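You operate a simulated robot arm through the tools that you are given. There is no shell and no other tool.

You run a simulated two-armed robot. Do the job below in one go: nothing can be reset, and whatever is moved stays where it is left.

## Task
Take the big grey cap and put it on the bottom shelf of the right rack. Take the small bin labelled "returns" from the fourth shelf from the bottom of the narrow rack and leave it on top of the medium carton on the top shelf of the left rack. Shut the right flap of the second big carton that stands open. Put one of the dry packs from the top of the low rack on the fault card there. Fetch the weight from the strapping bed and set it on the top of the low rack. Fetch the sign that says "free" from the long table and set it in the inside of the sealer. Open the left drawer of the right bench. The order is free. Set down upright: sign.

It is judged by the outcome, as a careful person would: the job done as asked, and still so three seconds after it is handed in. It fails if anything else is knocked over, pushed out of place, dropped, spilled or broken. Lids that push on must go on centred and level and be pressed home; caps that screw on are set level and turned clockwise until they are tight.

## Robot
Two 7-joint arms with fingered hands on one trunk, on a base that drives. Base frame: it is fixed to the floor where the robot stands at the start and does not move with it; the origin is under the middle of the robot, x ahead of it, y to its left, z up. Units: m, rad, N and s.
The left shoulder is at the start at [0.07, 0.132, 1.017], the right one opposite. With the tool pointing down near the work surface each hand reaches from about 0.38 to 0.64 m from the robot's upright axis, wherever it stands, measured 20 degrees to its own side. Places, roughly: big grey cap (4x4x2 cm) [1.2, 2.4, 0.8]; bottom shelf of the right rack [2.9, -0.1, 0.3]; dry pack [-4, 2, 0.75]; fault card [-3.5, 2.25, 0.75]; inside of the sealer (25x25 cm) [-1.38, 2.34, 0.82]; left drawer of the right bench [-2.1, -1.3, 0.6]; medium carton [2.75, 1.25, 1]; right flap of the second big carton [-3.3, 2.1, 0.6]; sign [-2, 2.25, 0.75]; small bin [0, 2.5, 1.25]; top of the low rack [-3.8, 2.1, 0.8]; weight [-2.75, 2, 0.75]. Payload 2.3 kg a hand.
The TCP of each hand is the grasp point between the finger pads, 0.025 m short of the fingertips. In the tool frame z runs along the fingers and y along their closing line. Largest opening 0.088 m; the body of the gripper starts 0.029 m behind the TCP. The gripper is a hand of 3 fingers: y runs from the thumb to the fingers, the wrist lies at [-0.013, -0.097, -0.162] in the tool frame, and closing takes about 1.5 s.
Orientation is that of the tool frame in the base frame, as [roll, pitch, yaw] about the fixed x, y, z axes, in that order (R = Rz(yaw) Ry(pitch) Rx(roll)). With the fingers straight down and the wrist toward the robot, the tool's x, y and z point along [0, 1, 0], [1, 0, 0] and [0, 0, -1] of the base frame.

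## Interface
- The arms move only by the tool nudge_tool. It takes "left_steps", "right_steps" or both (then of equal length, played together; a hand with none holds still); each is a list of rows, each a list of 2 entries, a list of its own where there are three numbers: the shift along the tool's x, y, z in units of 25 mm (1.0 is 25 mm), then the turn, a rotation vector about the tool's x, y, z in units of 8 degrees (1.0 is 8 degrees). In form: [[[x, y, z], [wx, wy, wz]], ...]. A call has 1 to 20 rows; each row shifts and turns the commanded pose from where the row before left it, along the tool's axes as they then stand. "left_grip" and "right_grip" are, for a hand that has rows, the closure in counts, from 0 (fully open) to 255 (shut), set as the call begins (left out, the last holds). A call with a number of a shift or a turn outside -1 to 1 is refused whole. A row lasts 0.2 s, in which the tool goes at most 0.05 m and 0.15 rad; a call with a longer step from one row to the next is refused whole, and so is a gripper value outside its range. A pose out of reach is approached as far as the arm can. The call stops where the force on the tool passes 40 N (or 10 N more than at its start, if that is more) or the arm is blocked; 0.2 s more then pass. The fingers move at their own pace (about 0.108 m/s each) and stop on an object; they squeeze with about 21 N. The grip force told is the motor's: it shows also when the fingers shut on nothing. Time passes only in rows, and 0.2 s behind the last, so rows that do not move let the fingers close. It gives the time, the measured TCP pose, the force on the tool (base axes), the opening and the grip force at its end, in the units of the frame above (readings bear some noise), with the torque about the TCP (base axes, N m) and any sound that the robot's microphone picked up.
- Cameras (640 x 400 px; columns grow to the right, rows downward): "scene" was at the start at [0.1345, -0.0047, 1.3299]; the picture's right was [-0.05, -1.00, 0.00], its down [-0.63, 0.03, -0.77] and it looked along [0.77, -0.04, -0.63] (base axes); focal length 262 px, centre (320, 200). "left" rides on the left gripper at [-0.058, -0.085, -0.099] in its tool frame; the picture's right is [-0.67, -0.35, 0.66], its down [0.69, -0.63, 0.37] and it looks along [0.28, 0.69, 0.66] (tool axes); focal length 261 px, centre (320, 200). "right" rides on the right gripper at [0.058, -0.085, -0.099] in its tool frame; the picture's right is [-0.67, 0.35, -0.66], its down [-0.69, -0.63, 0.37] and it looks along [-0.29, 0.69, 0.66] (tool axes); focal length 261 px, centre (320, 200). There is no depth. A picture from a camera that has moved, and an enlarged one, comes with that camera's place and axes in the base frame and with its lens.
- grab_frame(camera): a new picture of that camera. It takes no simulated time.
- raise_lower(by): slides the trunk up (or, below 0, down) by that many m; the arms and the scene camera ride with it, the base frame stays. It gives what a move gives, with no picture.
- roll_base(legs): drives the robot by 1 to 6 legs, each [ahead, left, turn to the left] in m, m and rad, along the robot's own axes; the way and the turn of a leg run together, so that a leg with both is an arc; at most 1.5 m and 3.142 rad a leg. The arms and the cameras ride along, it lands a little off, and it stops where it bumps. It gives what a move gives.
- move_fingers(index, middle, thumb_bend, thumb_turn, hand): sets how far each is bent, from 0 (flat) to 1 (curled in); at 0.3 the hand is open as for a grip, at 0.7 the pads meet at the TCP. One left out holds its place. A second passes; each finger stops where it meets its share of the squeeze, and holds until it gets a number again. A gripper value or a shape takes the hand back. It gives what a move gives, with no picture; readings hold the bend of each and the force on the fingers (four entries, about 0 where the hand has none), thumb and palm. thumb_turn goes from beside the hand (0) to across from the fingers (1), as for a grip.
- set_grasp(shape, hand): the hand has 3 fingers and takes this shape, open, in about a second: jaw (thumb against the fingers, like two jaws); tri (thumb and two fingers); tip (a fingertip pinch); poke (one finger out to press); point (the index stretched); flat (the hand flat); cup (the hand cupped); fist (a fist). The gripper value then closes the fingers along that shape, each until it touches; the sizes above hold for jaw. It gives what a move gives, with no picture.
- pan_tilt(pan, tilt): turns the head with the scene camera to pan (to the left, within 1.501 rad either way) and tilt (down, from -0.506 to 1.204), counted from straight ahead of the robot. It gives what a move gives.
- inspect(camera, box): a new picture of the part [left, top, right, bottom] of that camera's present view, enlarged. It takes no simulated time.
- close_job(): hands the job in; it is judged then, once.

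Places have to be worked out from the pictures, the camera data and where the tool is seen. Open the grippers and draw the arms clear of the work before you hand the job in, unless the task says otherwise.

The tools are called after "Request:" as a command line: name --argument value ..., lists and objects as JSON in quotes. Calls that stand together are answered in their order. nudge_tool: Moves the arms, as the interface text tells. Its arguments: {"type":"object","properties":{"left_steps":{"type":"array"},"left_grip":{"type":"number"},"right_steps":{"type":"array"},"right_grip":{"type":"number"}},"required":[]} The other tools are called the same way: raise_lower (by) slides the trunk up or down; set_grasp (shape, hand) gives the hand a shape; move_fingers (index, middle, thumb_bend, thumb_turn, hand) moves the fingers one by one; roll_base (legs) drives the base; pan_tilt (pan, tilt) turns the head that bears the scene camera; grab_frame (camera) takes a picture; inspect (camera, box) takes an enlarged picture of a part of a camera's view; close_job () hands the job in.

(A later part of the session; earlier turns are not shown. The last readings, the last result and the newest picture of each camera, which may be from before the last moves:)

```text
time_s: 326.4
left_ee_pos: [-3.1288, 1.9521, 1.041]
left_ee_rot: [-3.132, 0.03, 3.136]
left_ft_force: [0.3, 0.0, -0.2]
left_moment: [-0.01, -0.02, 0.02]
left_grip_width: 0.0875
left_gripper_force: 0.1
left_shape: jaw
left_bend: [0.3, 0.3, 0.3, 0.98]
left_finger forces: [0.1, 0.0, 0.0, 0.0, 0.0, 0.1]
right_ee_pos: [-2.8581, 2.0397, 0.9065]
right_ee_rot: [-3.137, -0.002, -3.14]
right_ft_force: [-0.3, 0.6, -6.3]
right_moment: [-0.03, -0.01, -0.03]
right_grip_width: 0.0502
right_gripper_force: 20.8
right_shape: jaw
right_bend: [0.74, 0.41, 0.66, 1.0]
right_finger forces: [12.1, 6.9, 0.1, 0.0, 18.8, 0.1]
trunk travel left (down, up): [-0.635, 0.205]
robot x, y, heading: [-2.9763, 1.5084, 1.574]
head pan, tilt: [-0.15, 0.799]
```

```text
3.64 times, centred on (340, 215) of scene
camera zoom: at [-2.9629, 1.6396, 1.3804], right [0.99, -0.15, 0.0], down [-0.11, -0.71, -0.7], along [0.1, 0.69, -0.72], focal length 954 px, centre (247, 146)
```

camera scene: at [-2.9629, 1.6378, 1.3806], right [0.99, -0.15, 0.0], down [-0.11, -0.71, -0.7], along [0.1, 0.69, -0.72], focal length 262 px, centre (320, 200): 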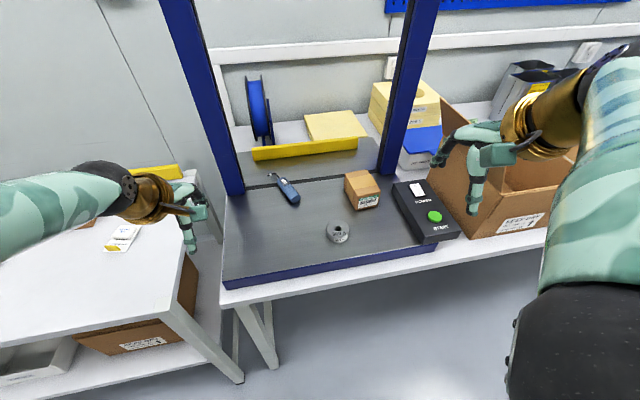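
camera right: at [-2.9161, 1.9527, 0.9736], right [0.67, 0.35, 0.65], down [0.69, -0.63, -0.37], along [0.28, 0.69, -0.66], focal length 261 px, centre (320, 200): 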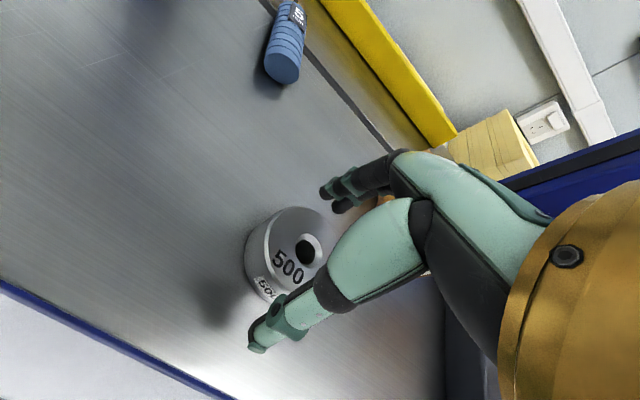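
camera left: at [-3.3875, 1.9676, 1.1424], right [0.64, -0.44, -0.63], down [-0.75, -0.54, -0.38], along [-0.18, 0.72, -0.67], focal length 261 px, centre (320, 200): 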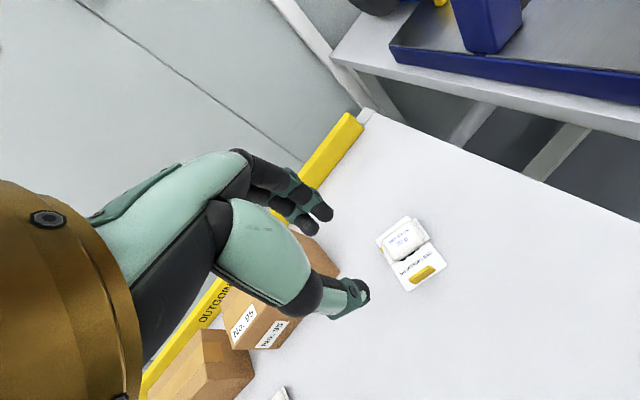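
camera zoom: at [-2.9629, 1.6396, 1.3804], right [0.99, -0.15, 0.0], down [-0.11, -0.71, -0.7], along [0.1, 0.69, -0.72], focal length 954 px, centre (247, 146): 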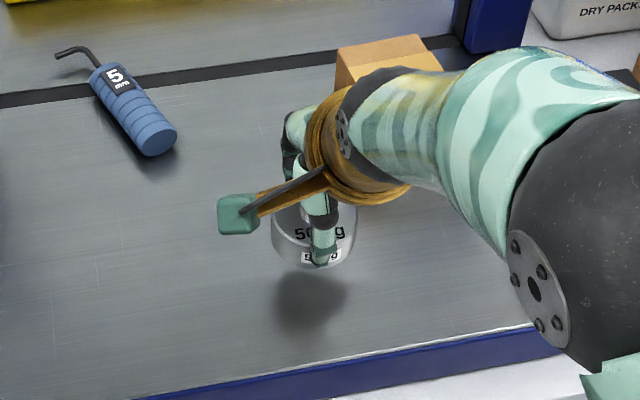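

The weight is held securely. I raise it, draw back a little and drive left to the low rack.

Request:
nudge_tool --right_steps '[[[0, 0, -0.8], [0, 0, 0]], [[0, 0, -0.8], [0, 0, 0]], [[0, 0, -0.8], [0, 0, 0]], [[0, -0.3, -0.8], [0, 0, 0]], [[0, -0.6, -0.8], [0, 0, 0]], [[0, -0.6, -0.5], [0, 0, 0]], [[0, -0.6, 0], [0, 0, 0]], [[0, 0, 0], [0, 0, 0]]]' --right_grip 255

Request:
roll_base --legs '[[0, 0.55, 0]]'

Request:
pan_tilt --pan -0.15 --tilt 0.85

Request:
grab_frame --camera "scene"

Request:
grab_frame --camera "right"

```text
time_s: 328.2
left_ee_pos: [-3.1288, 1.9544, 1.0402]
left_ee_rot: [-3.13, 0.033, 3.136]
left_ft_force: [0.3, 0.1, -0.2]
left_moment: [0.01, 0.04, -0.02]
left_grip_width: 0.0874
left_gripper_force: 0.0
left_shape: jaw
left_bend: [0.3, 0.3, 0.3, 0.98]
left_finger forces: [0.0, 0.0, 0.0, 0.1, 0.0, 0.1]
right_ee_pos: [-2.8573, 1.9892, 1.0182]
right_ee_rot: [-3.139, -0.004, 3.141]
right_ft_force: [0.7, 0.0, -5.4]
right_moment: [-0.03, 0.03, 0.0]
right_grip_width: 0.0503
right_gripper_force: 20.8
right_shape: jaw
right_bend: [0.74, 0.41, 0.66, 1.0]
right_finger forces: [12.2, 7.0, 0.1, 0.0, 18.8, 0.0]
trunk travel left (down, up): [-0.635, 0.205]
robot x, y, heading: [-2.9717, 1.5094, 1.571]
head pan, tilt: [-0.15, 0.799]
```

```text
time_s: 331.4
left_ee_pos: [-3.6761, 1.9573, 1.041]
left_ee_rot: [-3.131, 0.031, 3.127]
left_ft_force: [0.5, -0.5, -0.6]
left_moment: [0.01, 0.0, 0.01]
left_grip_width: 0.0879
left_gripper_force: 0.1
left_shape: jaw
left_bend: [0.3, 0.3, 0.3, 0.98]
left_finger forces: [0.1, 0.0, 0.1, 0.0, 0.0, 0.1]
right_ee_pos: [-3.4046, 1.9894, 1.0184]
right_ee_rot: [-3.141, -0.003, 3.133]
right_ft_force: [-0.1, -0.1, -4.5]
right_moment: [0.0, 0.01, -0.01]
right_grip_width: 0.0503
right_gripper_force: 20.9
right_shape: jaw
right_bend: [0.74, 0.41, 0.66, 1.0]
right_finger forces: [12.3, 7.0, 0.0, 0.0, 18.9, 0.0]
trunk travel left (down, up): [-0.635, 0.205]
robot x, y, heading: [-3.5201, 1.5133, 1.554]
head pan, tilt: [-0.15, 0.799]
```

```text
time_s: 332.0
left_ee_pos: [-3.6756, 1.9583, 1.0405]
left_ee_rot: [-3.13, 0.032, 3.126]
left_ft_force: [-0.4, 0.6, -0.4]
left_moment: [0.0, 0.03, 0.02]
left_grip_width: 0.0876
left_gripper_force: 0.0
left_shape: jaw
left_bend: [0.3, 0.3, 0.3, 0.98]
left_finger forces: [0.1, 0.0, 0.1, 0.1, 0.0, 0.1]
right_ee_pos: [-3.4054, 1.9888, 1.0179]
right_ee_rot: [-3.14, -0.004, 3.132]
right_ft_force: [-0.4, 0.2, -5.0]
right_moment: [0.01, -0.01, 0.01]
right_grip_width: 0.0506
right_gripper_force: 21.2
right_shape: jaw
right_bend: [0.74, 0.41, 0.66, 1.0]
right_finger forces: [12.3, 7.0, 0.1, 0.0, 18.9, 0.1]
trunk travel left (down, up): [-0.635, 0.205]
robot x, y, heading: [-3.5227, 1.5135, 1.563]
head pan, tilt: [-0.15, 0.85]
```

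```text
taken
camera scene: at [-3.5141, 1.6395, 1.3764], right [0.99, -0.16, 0.0], down [-0.12, -0.74, -0.66], along [0.11, 0.65, -0.75], focal length 262 px, centre (320, 200)
```

scene: 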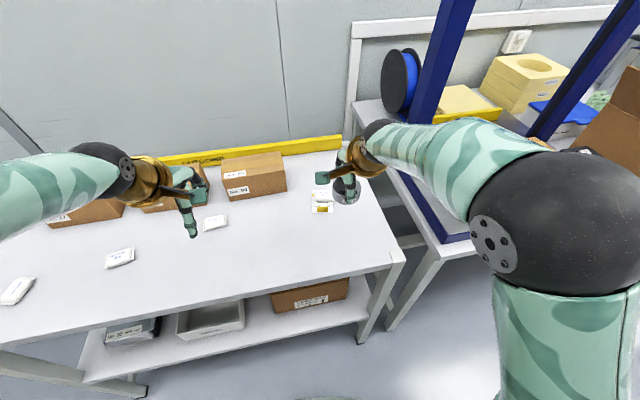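

```text
taken
camera right: at [-3.4641, 1.9052, 1.1182], right [0.67, 0.34, 0.65], down [0.68, -0.64, -0.37], along [0.29, 0.69, -0.66], focal length 261 px, centre (320, 200)
```

right: 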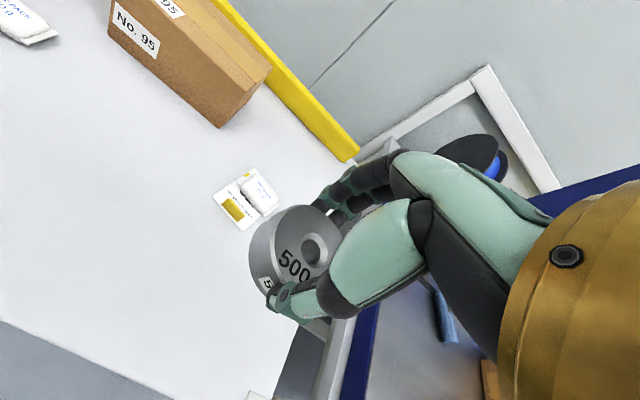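

The weight hangs over a free spot in front of the card. I shift 1 cm right and lower toward the rack top.

Request:
nudge_tool --right_steps '[[[-0.3, 0, 0.8], [0, 0, 0]], [[-0.1, 0, 0.9], [0, 0, 0]], [[0, 0, 0.9], [0, 0, 0]], [[0, 0, 0.9], [0, 0, 0]], [[0, 0, 0.9], [0, 0, 0]], [[0, 0, 0.9], [0, 0, 0]], [[0, 0, 0.8], [0, 0, 0]], [[0, 0, 0], [0, 0, 0]]]' --right_grip 255

Request:
grab_frame --camera "right"

Request:
inspect --camera "scene" --box '[270, 150, 430, 270]'

```text
time_s: 333.8
left_ee_pos: [-3.6756, 1.957, 1.0405]
left_ee_rot: [-3.131, 0.032, 3.126]
left_ft_force: [-0.3, -0.5, -0.1]
left_moment: [0.01, 0.01, -0.04]
left_grip_width: 0.0877
left_gripper_force: 0.0
left_shape: jaw
left_bend: [0.3, 0.3, 0.3, 0.98]
left_finger forces: [0.0, 0.0, 0.1, 0.0, 0.1, 0.0]
right_ee_pos: [-3.3965, 1.9886, 0.8656]
right_ee_rot: [-3.138, -0.004, 3.132]
right_ft_force: [0.5, 0.6, -4.5]
right_moment: [-0.03, 0.0, 0.02]
right_grip_width: 0.0502
right_gripper_force: 21.3
right_shape: jaw
right_bend: [0.74, 0.41, 0.66, 1.0]
right_finger forces: [12.4, 7.0, 0.0, 0.0, 18.8, 0.1]
trunk travel left (down, up): [-0.635, 0.205]
robot x, y, heading: [-3.5255, 1.5099, 1.564]
head pan, tilt: [-0.15, 0.85]
```

```text
taken
camera right: at [-3.455, 1.9041, 0.966], right [0.67, 0.34, 0.65], down [0.68, -0.64, -0.37], along [0.29, 0.69, -0.66], focal length 261 px, centre (320, 200)
```

right: 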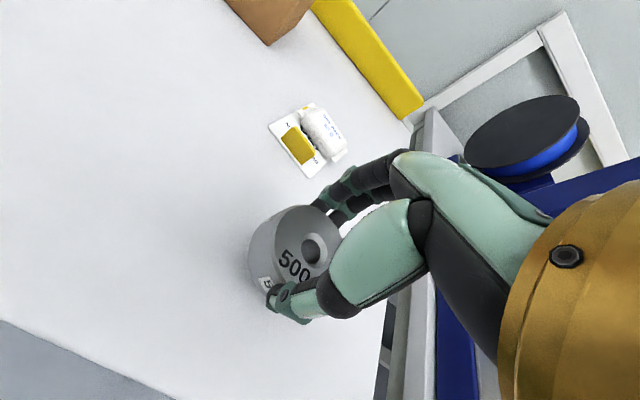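

```text
3.33 times, centred on (350, 210) of scene
camera zoom: at [-3.5141, 1.6392, 1.3765], right [0.99, -0.16, 0.0], down [-0.12, -0.74, -0.66], along [0.1, 0.65, -0.75], focal length 874 px, centre (220, 167)
```

zoom: 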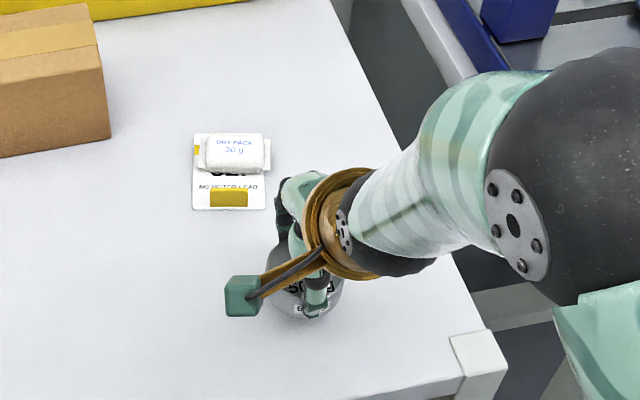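

Free spot confirmed. I lower gently to contact.

Request:
nudge_tool --right_steps '[[[0, 0, 0.4], [0, 0, 0]], [[0, 0, 0.3], [0, 0, 0]], [[0, 0, 0], [0, 0, 0]]]'

Request:
nudge_tool --right_steps '[[[0, 0, 0.15], [0, 0, 0]], [[0, 0, 0], [0, 0, 0]]]'

Request:
nudge_tool --right_steps '[[[0, 0, 0.1], [0, 0, 0]], [[0, 0, 0], [0, 0, 0]]]'

```text
time_s: 334.6
left_ee_pos: [-3.6756, 1.9576, 1.0397]
left_ee_rot: [-3.13, 0.031, 3.126]
left_ft_force: [-0.3, 0.7, 0.4]
left_moment: [0.02, 0.0, 0.0]
left_grip_width: 0.0876
left_gripper_force: 0.0
left_shape: jaw
left_bend: [0.3, 0.3, 0.3, 0.98]
left_finger forces: [0.1, 0.1, 0.0, 0.0, 0.0, 0.0]
right_ee_pos: [-3.3941, 1.9881, 0.8478]
right_ee_rot: [-3.14, 0.0, 3.133]
right_ft_force: [1.3, 0.4, -5.1]
right_moment: [0.03, 0.02, 0.02]
right_grip_width: 0.05
right_gripper_force: 20.9
right_shape: jaw
right_bend: [0.74, 0.41, 0.66, 1.0]
right_finger forces: [12.2, 7.0, 0.0, 0.0, 18.8, 0.1]
trunk travel left (down, up): [-0.635, 0.205]
robot x, y, heading: [-3.5241, 1.515, 1.556]
head pan, tilt: [-0.15, 0.85]
```

```text
time_s: 335.2
left_ee_pos: [-3.6765, 1.9572, 1.0407]
left_ee_rot: [-3.132, 0.032, 3.127]
left_ft_force: [0.1, 0.7, 0.0]
left_moment: [0.01, 0.0, 0.02]
left_grip_width: 0.0876
left_gripper_force: 0.0
left_shape: jaw
left_bend: [0.3, 0.3, 0.3, 0.98]
left_finger forces: [0.1, 0.0, 0.0, 0.1, 0.0, 0.0]
right_ee_pos: [-3.3964, 1.9888, 0.8428]
right_ee_rot: [-3.139, -0.003, 3.133]
right_ft_force: [0.4, 0.5, -4.5]
right_moment: [-0.02, 0.03, 0.03]
right_grip_width: 0.0501
right_gripper_force: 20.7
right_shape: jaw
right_bend: [0.74, 0.41, 0.66, 1.0]
right_finger forces: [12.2, 6.9, 0.0, 0.0, 18.7, 0.1]
trunk travel left (down, up): [-0.635, 0.205]
robot x, y, heading: [-3.5247, 1.5118, 1.565]
head pan, tilt: [-0.15, 0.85]
```

```text
time_s: 335.8
left_ee_pos: [-3.6776, 1.9562, 1.0419]
left_ee_rot: [-3.131, 0.031, 3.127]
left_ft_force: [0.0, -0.2, 0.1]
left_moment: [-0.01, 0.03, 0.01]
left_grip_width: 0.0876
left_gripper_force: 0.1
left_shape: jaw
left_bend: [0.3, 0.3, 0.3, 0.98]
left_finger forces: [0.0, 0.0, 0.1, 0.0, 0.0, 0.0]
right_ee_pos: [-3.396, 1.9898, 0.8414]
right_ee_rot: [-3.14, -0.002, 3.134]
right_ft_force: [-0.2, 1.1, -5.6]
right_moment: [0.01, 0.05, 0.03]
right_grip_width: 0.0504
right_gripper_force: 20.8
right_shape: jaw
right_bend: [0.74, 0.41, 0.66, 1.0]
right_finger forces: [12.3, 7.0, 0.0, 0.0, 18.7, 0.1]
trunk travel left (down, up): [-0.635, 0.205]
robot x, y, heading: [-3.526, 1.5122, 1.556]
head pan, tilt: [-0.15, 0.85]
```

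Request:
nudge_tool --right_steps '[[[0, 0, 0.12], [0, 0, 0]], [[0, 0, 0], [0, 0, 0]]]'

Request:
nudge_tool --right_steps '[[[0, 0, 0.1], [0, 0, 0]], [[0, 0, 0], [0, 0, 0]]]'

Request:
inspect --camera "right" --box '[220, 150, 420, 350]'

```text
time_s: 336.4
left_ee_pos: [-3.6773, 1.9566, 1.0418]
left_ee_rot: [-3.132, 0.033, 3.126]
left_ft_force: [0.5, -0.2, -0.1]
left_moment: [-0.02, 0.01, 0.04]
left_grip_width: 0.0876
left_gripper_force: 0.1
left_shape: jaw
left_bend: [0.3, 0.3, 0.3, 0.98]
left_finger forces: [0.1, 0.0, 0.0, 0.0, 0.0, 0.0]
right_ee_pos: [-3.3968, 1.9884, 0.8393]
right_ee_rot: [-3.141, -0.003, 3.133]
right_ft_force: [-0.1, 1.2, -1.4]
right_moment: [0.05, -0.02, 0.01]
right_grip_width: 0.0503
right_gripper_force: 20.7
right_shape: jaw
right_bend: [0.74, 0.41, 0.66, 1.0]
right_finger forces: [12.6, 7.1, 0.1, 0.0, 18.8, 0.0]
trunk travel left (down, up): [-0.635, 0.205]
robot x, y, heading: [-3.5225, 1.5122, 1.562]
head pan, tilt: [-0.15, 0.85]
```

```text
time_s: 337.0
left_ee_pos: [-3.6774, 1.9559, 1.0416]
left_ee_rot: [-3.132, 0.033, 3.126]
left_ft_force: [0.5, 0.3, 0.1]
left_moment: [0.0, 0.01, 0.01]
left_grip_width: 0.0877
left_gripper_force: 0.0
left_shape: jaw
left_bend: [0.3, 0.3, 0.3, 0.98]
left_finger forces: [0.1, 0.0, 0.0, 0.0, 0.0, 0.1]
right_ee_pos: [-3.3951, 1.9894, 0.8377]
right_ee_rot: [3.138, -0.001, 3.132]
right_ft_force: [1.2, 2.5, 8.2]
right_moment: [0.05, 0.0, 0.01]
right_grip_width: 0.0502
right_gripper_force: 20.9
right_shape: jaw
right_bend: [0.74, 0.41, 0.66, 1.0]
right_finger forces: [14.1, 8.5, 0.0, 0.0, 19.0, 0.0]
trunk travel left (down, up): [-0.635, 0.205]
robot x, y, heading: [-3.5264, 1.5092, 1.562]
head pan, tilt: [-0.15, 0.85]
```

```text
2.00 times, centred on (320, 250) of right
camera zoom: at [-3.4549, 1.9039, 0.9373], right [0.67, 0.34, 0.66], down [0.68, -0.63, -0.37], along [0.29, 0.69, -0.66], focal length 521 px, centre (320, 100)
```

zoom: 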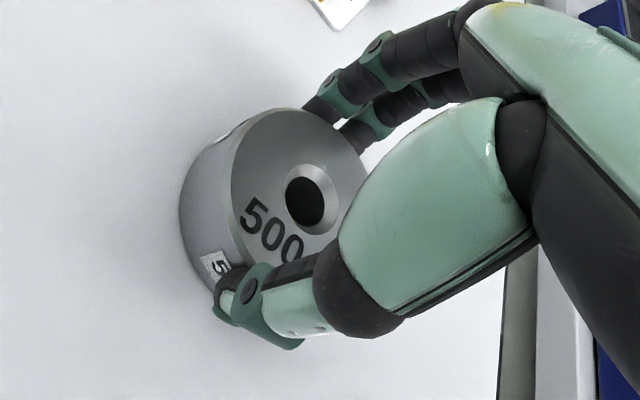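

The weight rests on the rack top (8 N support). I open the hand fully and rise.

Request:
nudge_tool --right_steps '[[[0, 0, -0.04], [0, 0, 0]], [[0, 0, 0], [0, 0, 0]], [[0, 0, 0], [0, 0, 0]], [[0, 0, 0], [0, 0, 0]], [[0, 0, 0], [0, 0, 0]]]' --right_grip 10

Request:
nudge_tool --right_steps '[[[0, 0, -0.4], [0, 0, 0]], [[0, 0, -0.8], [0, 0, 0]], [[0, 0, -1], [0, 0, 0]], [[0, 0, -1], [0, 0, 0]], [[0, 0, -1], [0, 0, 0]], [[0, 0, -1], [0, 0, 0]], [[0, -0.6, -1], [0, 0, 0]], [[0, -0.8, -1], [0, 0, 0]], [[0, -0.8, -1], [0, 0, 0]], [[0, 0, 0], [0, 0, 0]]]' --right_grip 10

Request:
grab_frame --camera "scene"

Request:
grab_frame --camera "right"

```text
time_s: 338.2
left_ee_pos: [-3.6776, 1.9564, 1.0414]
left_ee_rot: [-3.132, 0.031, 3.126]
left_ft_force: [-0.3, 0.3, -0.6]
left_moment: [0.02, 0.0, -0.04]
left_grip_width: 0.0877
left_gripper_force: 0.0
left_shape: jaw
left_bend: [0.3, 0.3, 0.3, 0.98]
left_finger forces: [0.1, 0.1, 0.0, 0.1, 0.0, 0.1]
right_ee_pos: [-3.3957, 1.9889, 0.8372]
right_ee_rot: [-3.139, -0.001, 3.135]
right_ft_force: [-0.6, 1.0, -1.0]
right_moment: [-0.03, 0.02, 0.02]
right_grip_width: 0.0841
right_gripper_force: 0.0
right_shape: jaw
right_bend: [0.32, 0.31, 0.31, 0.98]
right_finger forces: [0.0, 0.1, 0.1, 0.0, 0.0, 0.0]
trunk travel left (down, up): [-0.635, 0.205]
robot x, y, heading: [-3.5258, 1.5128, 1.563]
head pan, tilt: [-0.15, 0.85]
```

```text
time_s: 340.4
left_ee_pos: [-3.6776, 1.9572, 1.0413]
left_ee_rot: [-3.131, 0.03, 3.126]
left_ft_force: [-0.3, 0.0, 0.3]
left_moment: [0.0, 0.05, 0.03]
left_grip_width: 0.0877
left_gripper_force: 0.1
left_shape: jaw
left_bend: [0.3, 0.3, 0.3, 0.98]
left_finger forces: [0.0, 0.1, 0.1, 0.1, 0.0, 0.0]
right_ee_pos: [-3.3951, 1.9342, 1.0407]
right_ee_rot: [-3.14, -0.002, 3.131]
right_ft_force: [-0.6, 0.0, 0.4]
right_moment: [0.01, 0.02, 0.0]
right_grip_width: 0.0841
right_gripper_force: 0.2
right_shape: jaw
right_bend: [0.32, 0.31, 0.31, 0.98]
right_finger forces: [0.1, 0.1, 0.1, 0.0, 0.0, 0.0]
trunk travel left (down, up): [-0.635, 0.205]
robot x, y, heading: [-3.5248, 1.5109, 1.566]
head pan, tilt: [-0.15, 0.85]
```

```text
taken
camera scene: at [-3.5144, 1.6387, 1.3765], right [0.99, -0.16, 0.0], down [-0.12, -0.74, -0.66], along [0.11, 0.65, -0.75], focal length 262 px, centre (320, 200)
```

scene: 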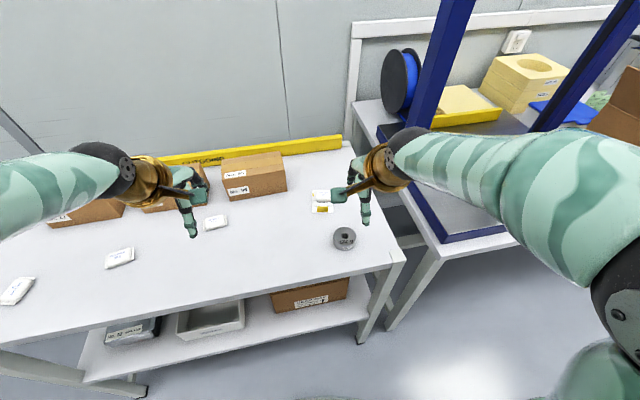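

```text
taken
camera right: at [-3.4544, 1.8498, 1.1414], right [0.67, 0.34, 0.65], down [0.68, -0.64, -0.37], along [0.29, 0.69, -0.66], focal length 261 px, centre (320, 200)
```

right: 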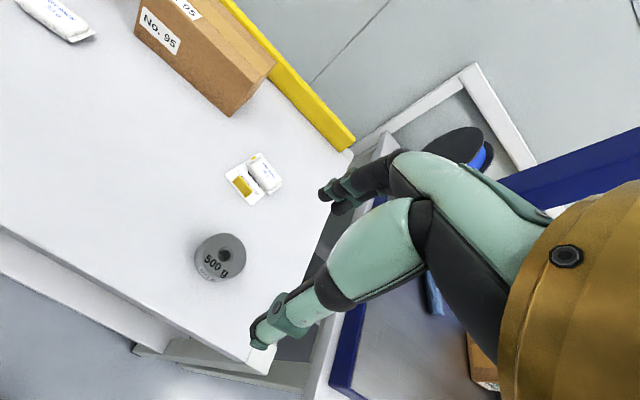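

The weight stands on the rack top. Last task: the drawer. I back off, turn around to face the right-hand wall and move toward the right bench.

Request:
roll_base --legs '[[-0.55, 0, 0], [0, 0, -3.13], [0.3, 1.2, 0]]'

Request:
pan_tilt --pan 0.0 --tilt 0.4

Request:
grab_frame --camera "scene"

```text
time_s: 356.8
left_ee_pos: [-2.2007, 0.1891, 1.0407]
left_ee_rot: [-3.132, 0.032, -0.039]
left_ft_force: [0.8, -0.9, 0.6]
left_moment: [0.02, -0.01, 0.0]
left_grip_width: 0.0875
left_gripper_force: 0.0
left_shape: jaw
left_bend: [0.3, 0.3, 0.3, 0.98]
left_finger forces: [0.0, 0.0, 0.0, 0.0, 0.0, 0.0]
right_ee_pos: [-2.4824, 0.2169, 1.0414]
right_ee_rot: [-3.141, -0.004, -0.033]
right_ft_force: [-0.3, -0.8, 0.5]
right_moment: [-0.02, 0.02, -0.02]
right_grip_width: 0.0841
right_gripper_force: 0.1
right_shape: jaw
right_bend: [0.32, 0.31, 0.31, 0.98]
right_finger forces: [0.0, 0.0, 0.0, 0.1, 0.0, 0.0]
trunk travel left (down, up): [-0.635, 0.205]
robot x, y, heading: [-2.3401, 0.6369, -1.605]
head pan, tilt: [-0.15, 0.85]
```

```text
time_s: 357.7
left_ee_pos: [-2.2004, 0.1883, 1.0413]
left_ee_rot: [-3.13, 0.031, -0.037]
left_ft_force: [0.4, 0.1, -0.3]
left_moment: [0.01, 0.0, -0.01]
left_grip_width: 0.0877
left_gripper_force: 0.1
left_shape: jaw
left_bend: [0.3, 0.3, 0.3, 0.98]
left_finger forces: [0.0, 0.0, 0.0, 0.0, 0.0, 0.1]
right_ee_pos: [-2.4825, 0.216, 1.0407]
right_ee_rot: [-3.139, -0.004, -0.033]
right_ft_force: [0.9, 0.5, -0.3]
right_moment: [0.0, 0.01, -0.02]
right_grip_width: 0.0844
right_gripper_force: 0.0
right_shape: jaw
right_bend: [0.32, 0.31, 0.31, 0.98]
right_finger forces: [0.0, 0.0, 0.0, 0.0, 0.0, 0.0]
trunk travel left (down, up): [-0.635, 0.205]
robot x, y, heading: [-2.3455, 0.6359, -1.605]
head pan, tilt: [0.0, 0.4]
```

```text
taken
camera scene: at [-2.347, 0.4943, 1.4156], right [-1.0, 0.03, 0.0], down [0.01, 0.39, -0.92], along [-0.03, -0.92, -0.39], focal length 262 px, centre (320, 200)
```

scene: 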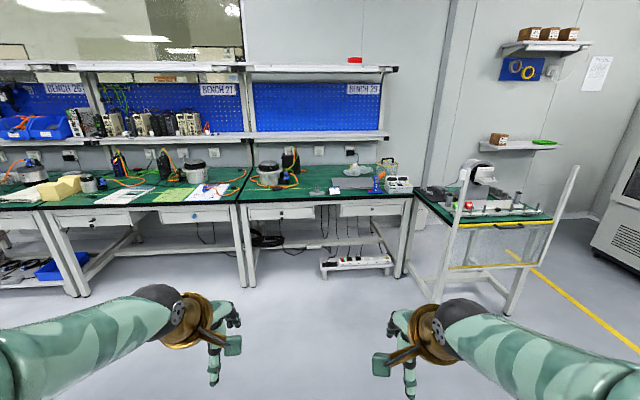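

BENCH 29 is the right-hand bench and its left drawer is visible. I zoom in on it.

Request:
inspect --camera "scene" --box '[230, 170, 420, 290]'

Request:
inspect --camera "scene" --box '[240, 190, 330, 240]'

```text
3.33 times, centred on (325, 230) of scene
camera zoom: at [-2.347, 0.4943, 1.4156], right [-1.0, 0.03, 0.0], down [0.01, 0.39, -0.92], along [-0.03, -0.92, -0.39], focal length 874 px, centre (303, 100)
```

zoom: 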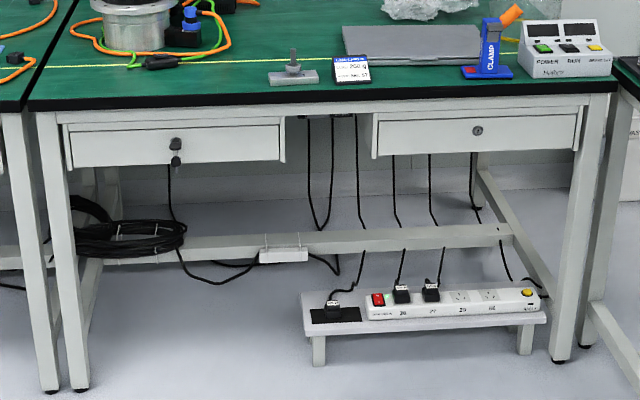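

```text
7.11 times, centred on (285, 215) of scene
camera zoom: at [-2.347, 0.4943, 1.4156], right [-1.0, 0.03, 0.0], down [0.01, 0.39, -0.92], along [-0.03, -0.92, -0.39], focal length 1865 px, centre (569, 93)
```

zoom: 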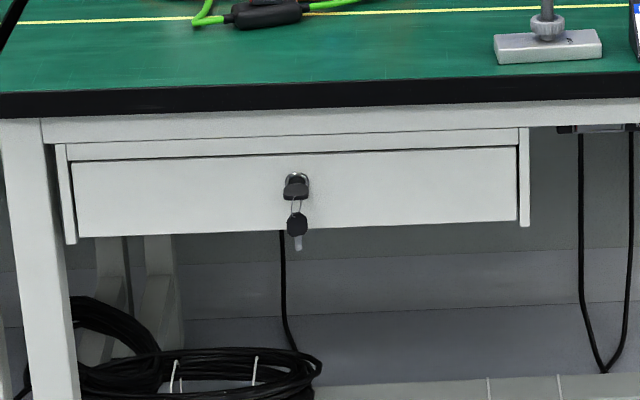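

The left drawer has a lock with a key (and a second key on its ring). I drive closer and lower the trunk for a better look.

Request:
roll_base --legs '[[0.75, 0.2, 0.034]]'

Request:
raise_lower --by -0.3

Request:
pan_tilt --pan 0.0 --tilt 0.5

Request:
grab_frame --camera "scene"

```text
time_s: 361.9
left_ee_pos: [-2.0122, -0.5654, 1.0416]
left_ee_rot: [-3.133, 0.032, -0.012]
left_ft_force: [-0.6, 0.5, 0.4]
left_moment: [0.01, -0.02, -0.01]
left_grip_width: 0.0875
left_gripper_force: 0.0
left_shape: jaw
left_bend: [0.3, 0.3, 0.3, 0.98]
left_finger forces: [0.0, 0.0, 0.0, 0.1, 0.0, 0.0]
right_ee_pos: [-2.2935, -0.5432, 1.0418]
right_ee_rot: [-3.141, -0.003, -0.006]
right_ft_force: [0.0, 0.2, -0.2]
right_moment: [0.0, 0.0, -0.01]
right_grip_width: 0.0841
right_gripper_force: 0.0
right_shape: jaw
right_bend: [0.32, 0.31, 0.31, 0.98]
right_finger forces: [0.0, 0.0, 0.0, 0.0, 0.0, 0.0]
trunk travel left (down, up): [-0.635, 0.205]
robot x, y, heading: [-2.1627, -0.1232, -1.574]
head pan, tilt: [0.0, 0.4]
```

```text
time_s: 364.9
left_ee_pos: [-2.0109, -0.5654, 0.7418]
left_ee_rot: [-3.131, 0.032, -0.01]
left_ft_force: [0.1, -0.1, 0.3]
left_moment: [-0.01, 0.0, -0.03]
left_grip_width: 0.0873
left_gripper_force: 0.0
left_shape: jaw
left_bend: [0.3, 0.3, 0.3, 0.98]
left_finger forces: [0.0, 0.1, 0.2, 0.1, 0.1, 0.1]
right_ee_pos: [-2.2931, -0.5427, 0.7428]
right_ee_rot: [-3.139, -0.003, -0.005]
right_ft_force: [0.9, 0.7, 0.5]
right_moment: [0.0, -0.01, 0.01]
right_grip_width: 0.0841
right_gripper_force: 0.1
right_shape: jaw
right_bend: [0.32, 0.31, 0.31, 0.98]
right_finger forces: [0.0, 0.1, 0.0, 0.0, 0.1, 0.0]
trunk travel left (down, up): [-0.335, 0.505]
robot x, y, heading: [-2.1631, -0.1196, -1.578]
head pan, tilt: [0.0, 0.4]
```

```text
time_s: 365.5
left_ee_pos: [-2.0123, -0.5654, 0.7418]
left_ee_rot: [-3.133, 0.031, -0.013]
left_ft_force: [-0.4, -0.1, 0.8]
left_moment: [0.02, 0.01, -0.02]
left_grip_width: 0.0876
left_gripper_force: 0.1
left_shape: jaw
left_bend: [0.3, 0.3, 0.3, 0.98]
left_finger forces: [0.1, 0.0, 0.0, 0.0, 0.0, 0.0]
right_ee_pos: [-2.2939, -0.5441, 0.7417]
right_ee_rot: [-3.14, -0.002, -0.007]
right_ft_force: [0.0, -0.3, -0.8]
right_moment: [0.0, 0.0, 0.0]
right_grip_width: 0.084
right_gripper_force: 0.0
right_shape: jaw
right_bend: [0.32, 0.31, 0.31, 0.98]
right_finger forces: [0.0, 0.0, 0.1, 0.0, 0.1, 0.1]
trunk travel left (down, up): [-0.335, 0.505]
robot x, y, heading: [-2.1633, -0.1222, -1.578]
head pan, tilt: [0.0, 0.499]
```

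```text
taken
camera scene: at [-2.1659, -0.2617, 1.1066], right [-1.0, 0.01, 0.0], down [0.0, 0.48, -0.88], along [-0.01, -0.88, -0.48], focal length 262 px, centre (320, 200)
```

scene: 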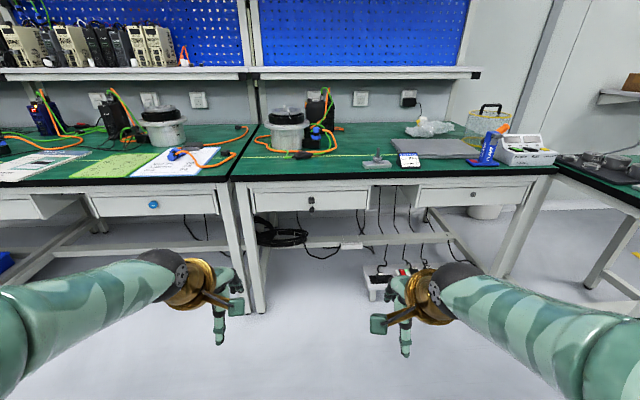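

I zoom into the lock.

Request:
inspect --camera "scene" --box '[240, 175, 390, 225]'

Request:
inspect --camera "scene" --box '[290, 180, 330, 220]'

Request:
inspect --camera "scene" --box '[455, 175, 525, 215]'

```text
4.27 times, centred on (315, 200) of scene
camera zoom: at [-2.1659, -0.2617, 1.1066], right [-1.0, 0.01, 0.0], down [0.0, 0.48, -0.88], along [-0.01, -0.88, -0.48], focal length 1119 px, centre (341, 200)
```

zoom: 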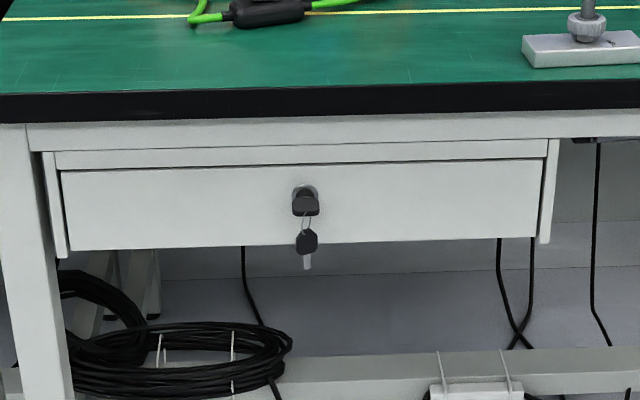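

```text
10.00 times, centred on (310, 200) of scene
camera zoom: at [-2.1659, -0.2617, 1.1066], right [-1.0, 0.01, 0.0], down [0.0, 0.48, -0.88], along [-0.01, -0.88, -0.48], focal length 2622 px, centre (420, 200)
```

zoom: 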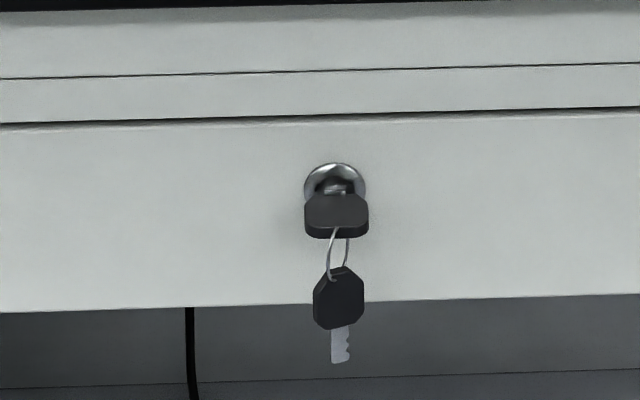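

```text
9.14 times, centred on (490, 195) of scene
camera zoom: at [-2.1659, -0.2617, 1.1066], right [-1.0, 0.01, 0.0], down [0.0, 0.48, -0.88], along [-0.01, -0.88, -0.48], focal length 2398 px, centre (-1234, 246)
```

zoom: 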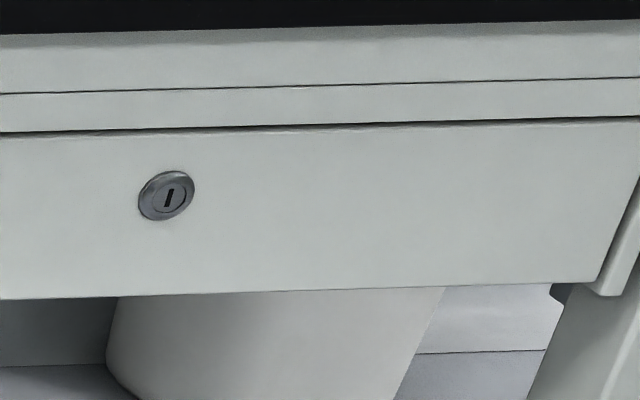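

The key's bow is horizontal with a second key hanging from it. I lower the trunk to look at the drawer from the front and from below.

Request:
raise_lower --by -0.33

Request:
roll_base --legs '[[0.2, 0, 0.007]]'

Request:
pan_tilt --pan 0.0 --tilt 0.1

Request:
grab_frame --camera "scene"

```text
time_s: 368.8
left_ee_pos: [-2.0118, -0.566, 0.4109]
left_ee_rot: [-3.13, 0.031, -0.012]
left_ft_force: [-0.3, -0.1, -0.1]
left_moment: [0.0, -0.01, 0.0]
left_grip_width: 0.0877
left_gripper_force: 0.0
left_shape: jaw
left_bend: [0.3, 0.3, 0.3, 0.98]
left_finger forces: [0.0, 0.0, 0.0, 0.0, 0.0, 0.0]
right_ee_pos: [-2.2932, -0.5433, 0.4113]
right_ee_rot: [-3.138, -0.002, -0.005]
right_ft_force: [-0.7, 0.6, 0.3]
right_moment: [-0.03, 0.01, 0.0]
right_grip_width: 0.0842
right_gripper_force: 0.1
right_shape: jaw
right_bend: [0.32, 0.31, 0.31, 0.98]
right_finger forces: [0.0, 0.0, 0.0, 0.0, 0.0, 0.1]
trunk travel left (down, up): [-0.005, 0.835]
robot x, y, heading: [-2.1619, -0.1222, -1.579]
head pan, tilt: [0.0, 0.499]
```

```text
time_s: 370.4
left_ee_pos: [-2.0113, -0.7652, 0.4108]
left_ee_rot: [-3.132, 0.033, -0.007]
left_ft_force: [-0.2, 0.4, -0.5]
left_moment: [0.02, -0.01, 0.02]
left_grip_width: 0.0874
left_gripper_force: 0.1
left_shape: jaw
left_bend: [0.3, 0.3, 0.3, 0.98]
left_finger forces: [0.0, 0.1, 0.1, 0.0, 0.0, 0.0]
right_ee_pos: [-2.2929, -0.7448, 0.4121]
right_ee_rot: [-3.141, -0.002, -0.002]
right_ft_force: [0.7, -0.3, 0.1]
right_moment: [0.0, -0.01, 0.0]
right_grip_width: 0.0839
right_gripper_force: 0.1
right_shape: jaw
right_bend: [0.32, 0.31, 0.31, 0.98]
right_finger forces: [0.0, 0.0, 0.0, 0.1, 0.0, 0.0]
trunk travel left (down, up): [-0.005, 0.835]
robot x, y, heading: [-2.1667, -0.3201, -1.574]
head pan, tilt: [0.0, 0.499]
```

```text
time_s: 371.3
left_ee_pos: [-2.0109, -0.7652, 0.4117]
left_ee_rot: [-3.133, 0.031, -0.007]
left_ft_force: [0.7, 0.0, -0.1]
left_moment: [0.02, -0.03, -0.02]
left_grip_width: 0.0876
left_gripper_force: 0.0
left_shape: jaw
left_bend: [0.3, 0.3, 0.3, 0.98]
left_finger forces: [0.1, 0.2, 0.1, 0.0, 0.0, 0.1]
right_ee_pos: [-2.2923, -0.746, 0.4108]
right_ee_rot: [-3.141, -0.003, -0.001]
right_ft_force: [-0.3, -0.9, 0.7]
right_moment: [0.03, -0.02, -0.04]
right_grip_width: 0.0842
right_gripper_force: 0.1
right_shape: jaw
right_bend: [0.32, 0.31, 0.31, 0.98]
right_finger forces: [0.0, 0.0, 0.1, 0.1, 0.0, 0.0]
trunk travel left (down, up): [-0.005, 0.835]
robot x, y, heading: [-2.1625, -0.3191, -1.573]
head pan, tilt: [0.0, 0.099]
```

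```text
taken
camera scene: at [-2.1661, -0.4639, 0.8136], right [-1.0, 0.0, 0.0], down [0.0, 0.1, -0.99], along [0.0, -0.99, -0.1], focal length 262 px, centre (320, 200)
```

scene: 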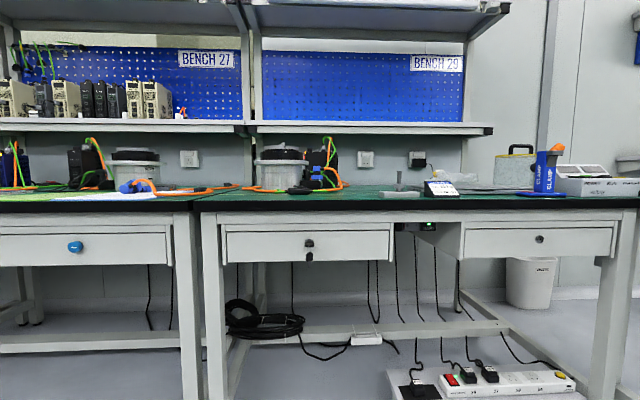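

I zoom in on the lock from this lower viewpoint.

Request:
inspect --camera "scene" --box '[200, 205, 410, 285]'

Request:
inspect --camera "scene" --box '[285, 225, 335, 275]'

Request:
grab_frame --camera "right"

```text
3.05 times, centred on (305, 245) of scene
camera zoom: at [-2.1661, -0.4639, 0.8136], right [-1.0, 0.0, 0.0], down [0.0, 0.1, -0.99], along [0.0, -0.99, -0.1], focal length 799 px, centre (366, 63)
```

zoom: 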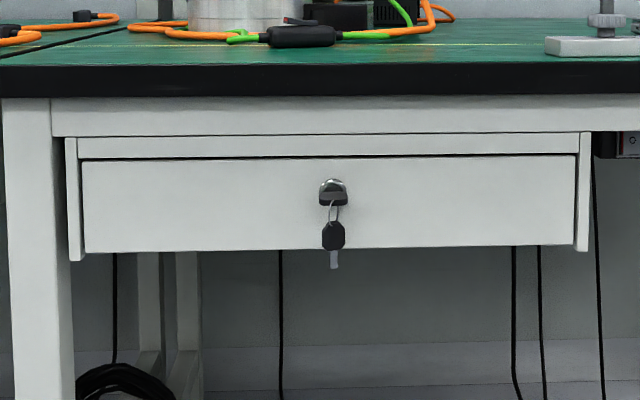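

```text
8.00 times, centred on (310, 250) of scene
camera zoom: at [-2.1661, -0.4639, 0.8136], right [-1.0, 0.0, 0.0], down [0.0, 0.1, -0.99], along [0.0, -0.99, -0.1], focal length 2098 px, centre (400, -200)
```

zoom: 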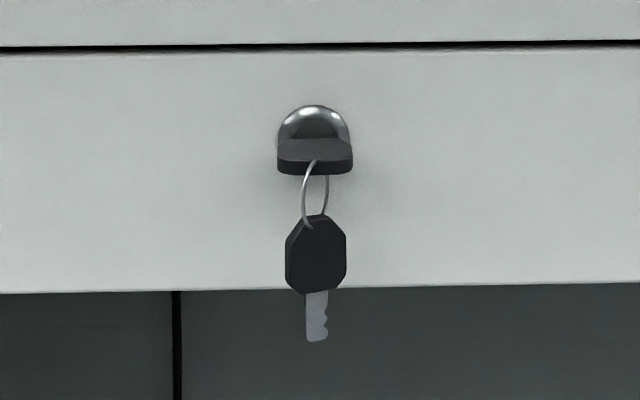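

```text
taken
camera right: at [-2.2353, -0.6613, 0.5114], right [-0.67, -0.35, 0.65], down [-0.68, 0.63, -0.37], along [-0.28, -0.69, -0.66], focal length 261 px, centre (320, 200)
```

right: 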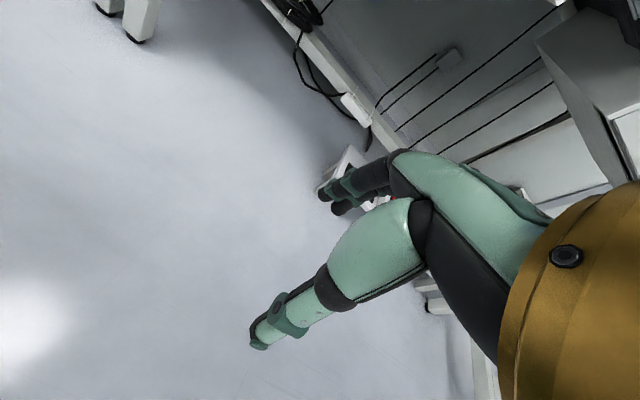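

Triangulated: key bow centre ≈(-2.141, -1.113, 0.637), horizontal, ~23 mm wide, 5 mm thick; drawer face y≈-1.14. I'll pinch the bow from both sides with the right hand in a "handshake" pose. First I position the base and pitch the hand forward.

Request:
raise_lower --by 0.15

Request:
roll_base --legs '[[0, 0.25, 0]]'

Request:
nudge_tool --right_steps '[[[0, 0.9, -0.6], [0, 0, 0]], [[0, 0.9, -0.6], [0, 0, 0]], [[0, 0.9, -0.6], [0, 0, 0]], [[0, 0.5, -0.6], [0, 0, 0]], [[0, 0, 0], [-0.94, 0, 0]], [[0, 0, 0], [-0.94, 0, 0]], [[0, 0, 0], [-0.94, 0, 0]], [[0, 0, 0], [-0.94, 0, 0]], [[0, 0, 0], [-0.94, 0, 0]], [[0, 0, 0], [-0.94, 0, 0]], [[0, 0, 0], [-0.94, 0, 0]], [[0, 0, 0], [-0.94, 0, 0]], [[0, 0, 0], [-0.94, 0, 0]], [[0, 0, 0], [-0.94, 0, 0]], [[0, 0, 0], [-0.94, 0, 0]], [[0, 0, 0], [-0.94, 0, 0]], [[0, 0, 0], [0, 0, 0]]]' --right_grip 0

Request:
grab_frame --camera "scene"

Request:
grab_frame --camera "right"

```text
time_s: 373.0
left_ee_pos: [-2.0112, -0.7655, 0.5613]
left_ee_rot: [-3.131, 0.033, -0.007]
left_ft_force: [-0.6, 0.7, 0.8]
left_moment: [0.0, -0.01, 0.02]
left_grip_width: 0.0877
left_gripper_force: 0.0
left_shape: jaw
left_bend: [0.3, 0.3, 0.3, 0.98]
left_finger forces: [0.0, 0.0, 0.0, 0.1, 0.0, 0.0]
right_ee_pos: [-2.2918, -0.745, 0.5616]
right_ee_rot: [-3.141, -0.002, -0.001]
right_ft_force: [-0.3, -0.7, -0.9]
right_moment: [-0.03, 0.01, 0.01]
right_grip_width: 0.0839
right_gripper_force: 0.0
right_shape: jaw
right_bend: [0.32, 0.31, 0.31, 0.98]
right_finger forces: [0.0, 0.0, 0.0, 0.0, 0.0, 0.0]
trunk travel left (down, up): [-0.155, 0.685]
robot x, y, heading: [-2.1638, -0.322, -1.57]
head pan, tilt: [0.0, 0.099]
```

```text
time_s: 374.8
left_ee_pos: [-1.7609, -0.7664, 0.5616]
left_ee_rot: [-3.131, 0.032, -0.007]
left_ft_force: [0.6, -0.4, -0.3]
left_moment: [0.01, 0.01, 0.05]
left_grip_width: 0.0876
left_gripper_force: 0.0
left_shape: jaw
left_bend: [0.3, 0.3, 0.3, 0.98]
left_finger forces: [0.0, 0.0, 0.0, 0.0, 0.0, 0.0]
right_ee_pos: [-2.0417, -0.7469, 0.5627]
right_ee_rot: [-3.141, -0.003, -0.003]
right_ft_force: [0.3, -0.1, -0.1]
right_moment: [-0.01, -0.01, 0.0]
right_grip_width: 0.0843
right_gripper_force: 0.1
right_shape: jaw
right_bend: [0.32, 0.31, 0.31, 0.98]
right_finger forces: [0.0, 0.0, 0.1, 0.1, 0.0, 0.0]
trunk travel left (down, up): [-0.155, 0.685]
robot x, y, heading: [-1.9137, -0.3242, -1.573]
head pan, tilt: [0.0, 0.099]
```

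```text
time_s: 378.4
left_ee_pos: [-1.7609, -0.7672, 0.5608]
left_ee_rot: [-3.13, 0.031, -0.008]
left_ft_force: [-0.1, -0.4, -0.3]
left_moment: [0.01, -0.05, 0.01]
left_grip_width: 0.0876
left_gripper_force: 0.1
left_shape: jaw
left_bend: [0.3, 0.3, 0.3, 0.98]
left_finger forces: [0.1, 0.0, 0.1, 0.0, 0.0, 0.1]
right_ee_pos: [-2.0425, -0.825, 0.6216]
right_ee_rot: [1.565, -0.003, -0.001]
right_ft_force: [0.0, 0.2, -0.1]
right_moment: [0.03, 0.03, -0.03]
right_grip_width: 0.0879
right_gripper_force: 0.0
right_shape: jaw
right_bend: [0.3, 0.3, 0.3, 0.98]
right_finger forces: [0.0, 0.0, 0.0, 0.0, 0.0, 0.1]
trunk travel left (down, up): [-0.155, 0.685]
robot x, y, heading: [-1.9147, -0.3235, -1.573]
head pan, tilt: [0.0, 0.099]
```

```text
taken
camera scene: at [-1.9162, -0.4646, 0.9636], right [-1.0, 0.0, 0.0], down [0.0, 0.1, -0.99], along [0.0, -0.99, -0.1], focal length 262 px, centre (320, 200)
```

scene: 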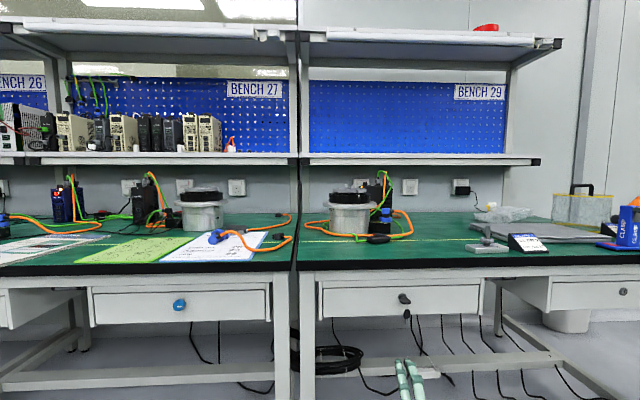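

```text
taken
camera right: at [-1.9856, -0.7276, 0.5364], right [-0.67, 0.66, 0.34], down [-0.69, -0.37, -0.63], along [-0.29, -0.66, 0.7], focal length 261 px, centre (320, 200)
```

right: 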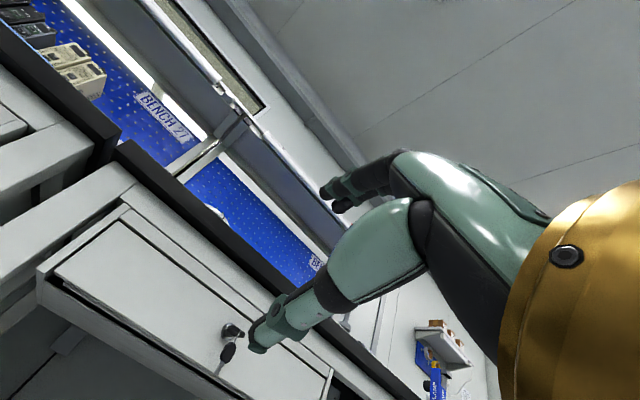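

The hand points forward at the drawer. Now I roll it 90° into the handshake pose.

Request:
nudge_tool --right_steps '[[[0, 0, 0], [0, 0, 0.94]], [[0, 0, 0], [0, 0, 0.94]], [[0, 0, 0], [0, 0, 0.94]], [[0, 0, 0], [0, 0, 0.94]], [[0, 0, 0], [0, 0, 0.94]], [[0, 0, 0], [0, 0, 0.94]], [[0, 0, 0], [0, 0, 0.94]], [[0, 0, 0], [0, 0, 0.94]], [[0, 0, 0], [0, 0, 0.94]], [[0, 0, 0], [0, 0, 0.94]], [[0, 0, 0], [0, 0, 0.94]], [[0, 0, 0], [0, 0, 0.91]], [[0, 0, 0], [0, 0, 0]]]' --right_grip 0

Request:
grab_frame --camera "scene"

Request:
grab_frame --camera "right"

```text
time_s: 381.2
left_ee_pos: [-1.7605, -0.7665, 0.5623]
left_ee_rot: [-3.13, 0.03, -0.007]
left_ft_force: [0.0, -0.9, 0.4]
left_moment: [-0.02, 0.0, 0.03]
left_grip_width: 0.0878
left_gripper_force: 0.1
left_shape: jaw
left_bend: [0.3, 0.3, 0.3, 0.98]
left_finger forces: [0.0, 0.0, 0.0, 0.0, 0.1, 0.0]
right_ee_pos: [-2.0425, -0.8274, 0.6215]
right_ee_rot: [-0.837, -1.567, 2.405]
right_ft_force: [-0.3, -0.3, 0.3]
right_moment: [0.03, 0.02, -0.01]
right_grip_width: 0.0878
right_gripper_force: 0.1
right_shape: jaw
right_bend: [0.3, 0.3, 0.3, 0.98]
right_finger forces: [0.1, 0.1, 0.0, 0.0, 0.1, 0.0]
trunk travel left (down, up): [-0.155, 0.685]
robot x, y, heading: [-1.9146, -0.325, -1.577]
head pan, tilt: [0.0, 0.099]
```

```text
taken
camera scene: at [-1.9162, -0.4646, 0.9636], right [-1.0, 0.0, 0.0], down [0.0, 0.1, -0.99], along [0.0, -0.99, -0.1], focal length 262 px, centre (320, 200)
```

scene: 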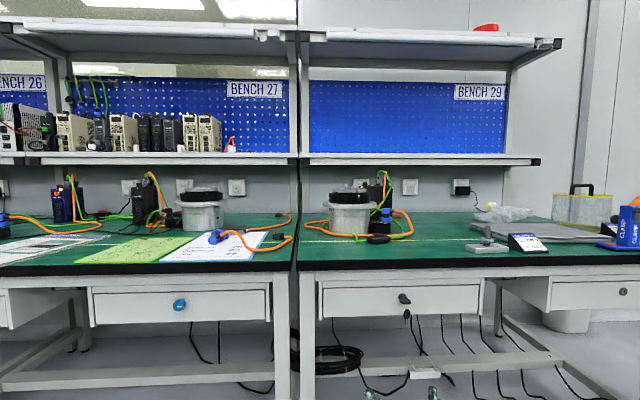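

```text
taken
camera right: at [-1.9594, -0.7277, 0.6798], right [-0.34, 0.65, -0.67], down [0.63, -0.37, -0.68], along [-0.69, -0.66, -0.29], focal length 261 px, centre (320, 200)
```

right: 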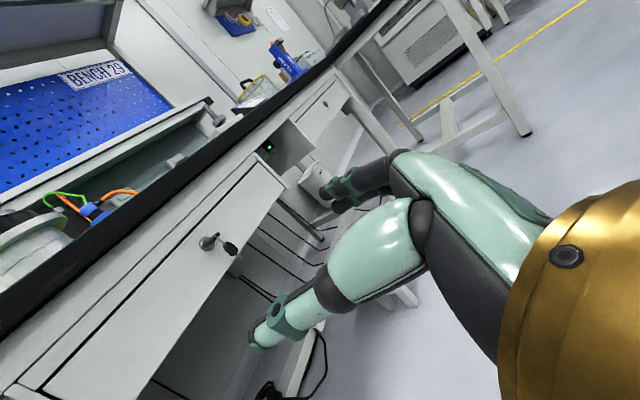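

I zoom in on the key from the wrist camera.

Request:
inspect --camera "right" --box '[170, 200, 270, 280]'

Request:
inspect --camera "scene" --box '[380, 275, 430, 325]'

```text
5.00 times, centred on (220, 240) of right
camera zoom: at [-1.9594, -0.7277, 0.6798], right [-0.34, 0.65, -0.67], down [0.63, -0.37, -0.68], along [-0.69, -0.66, -0.29], focal length 1303 px, centre (820, 0)
```

zoom: 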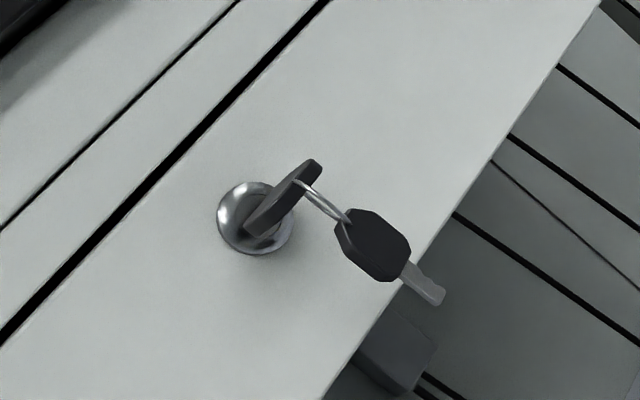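

```text
8.00 times, centred on (405, 300) of scene
camera zoom: at [-1.9162, -0.4646, 0.9636], right [-1.0, 0.0, 0.0], down [0.0, 0.1, -0.99], along [0.0, -0.99, -0.1], focal length 2098 px, centre (-360, -600)
```

zoom: 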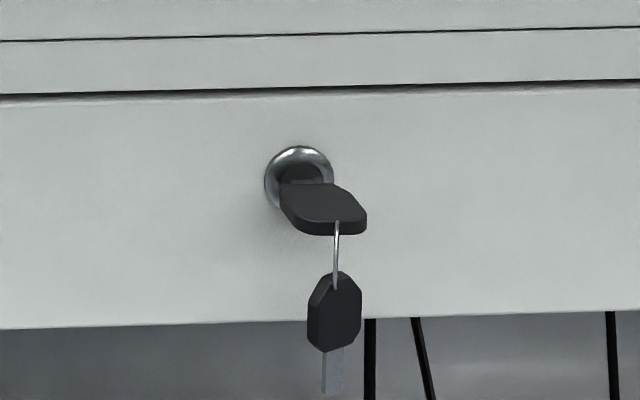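

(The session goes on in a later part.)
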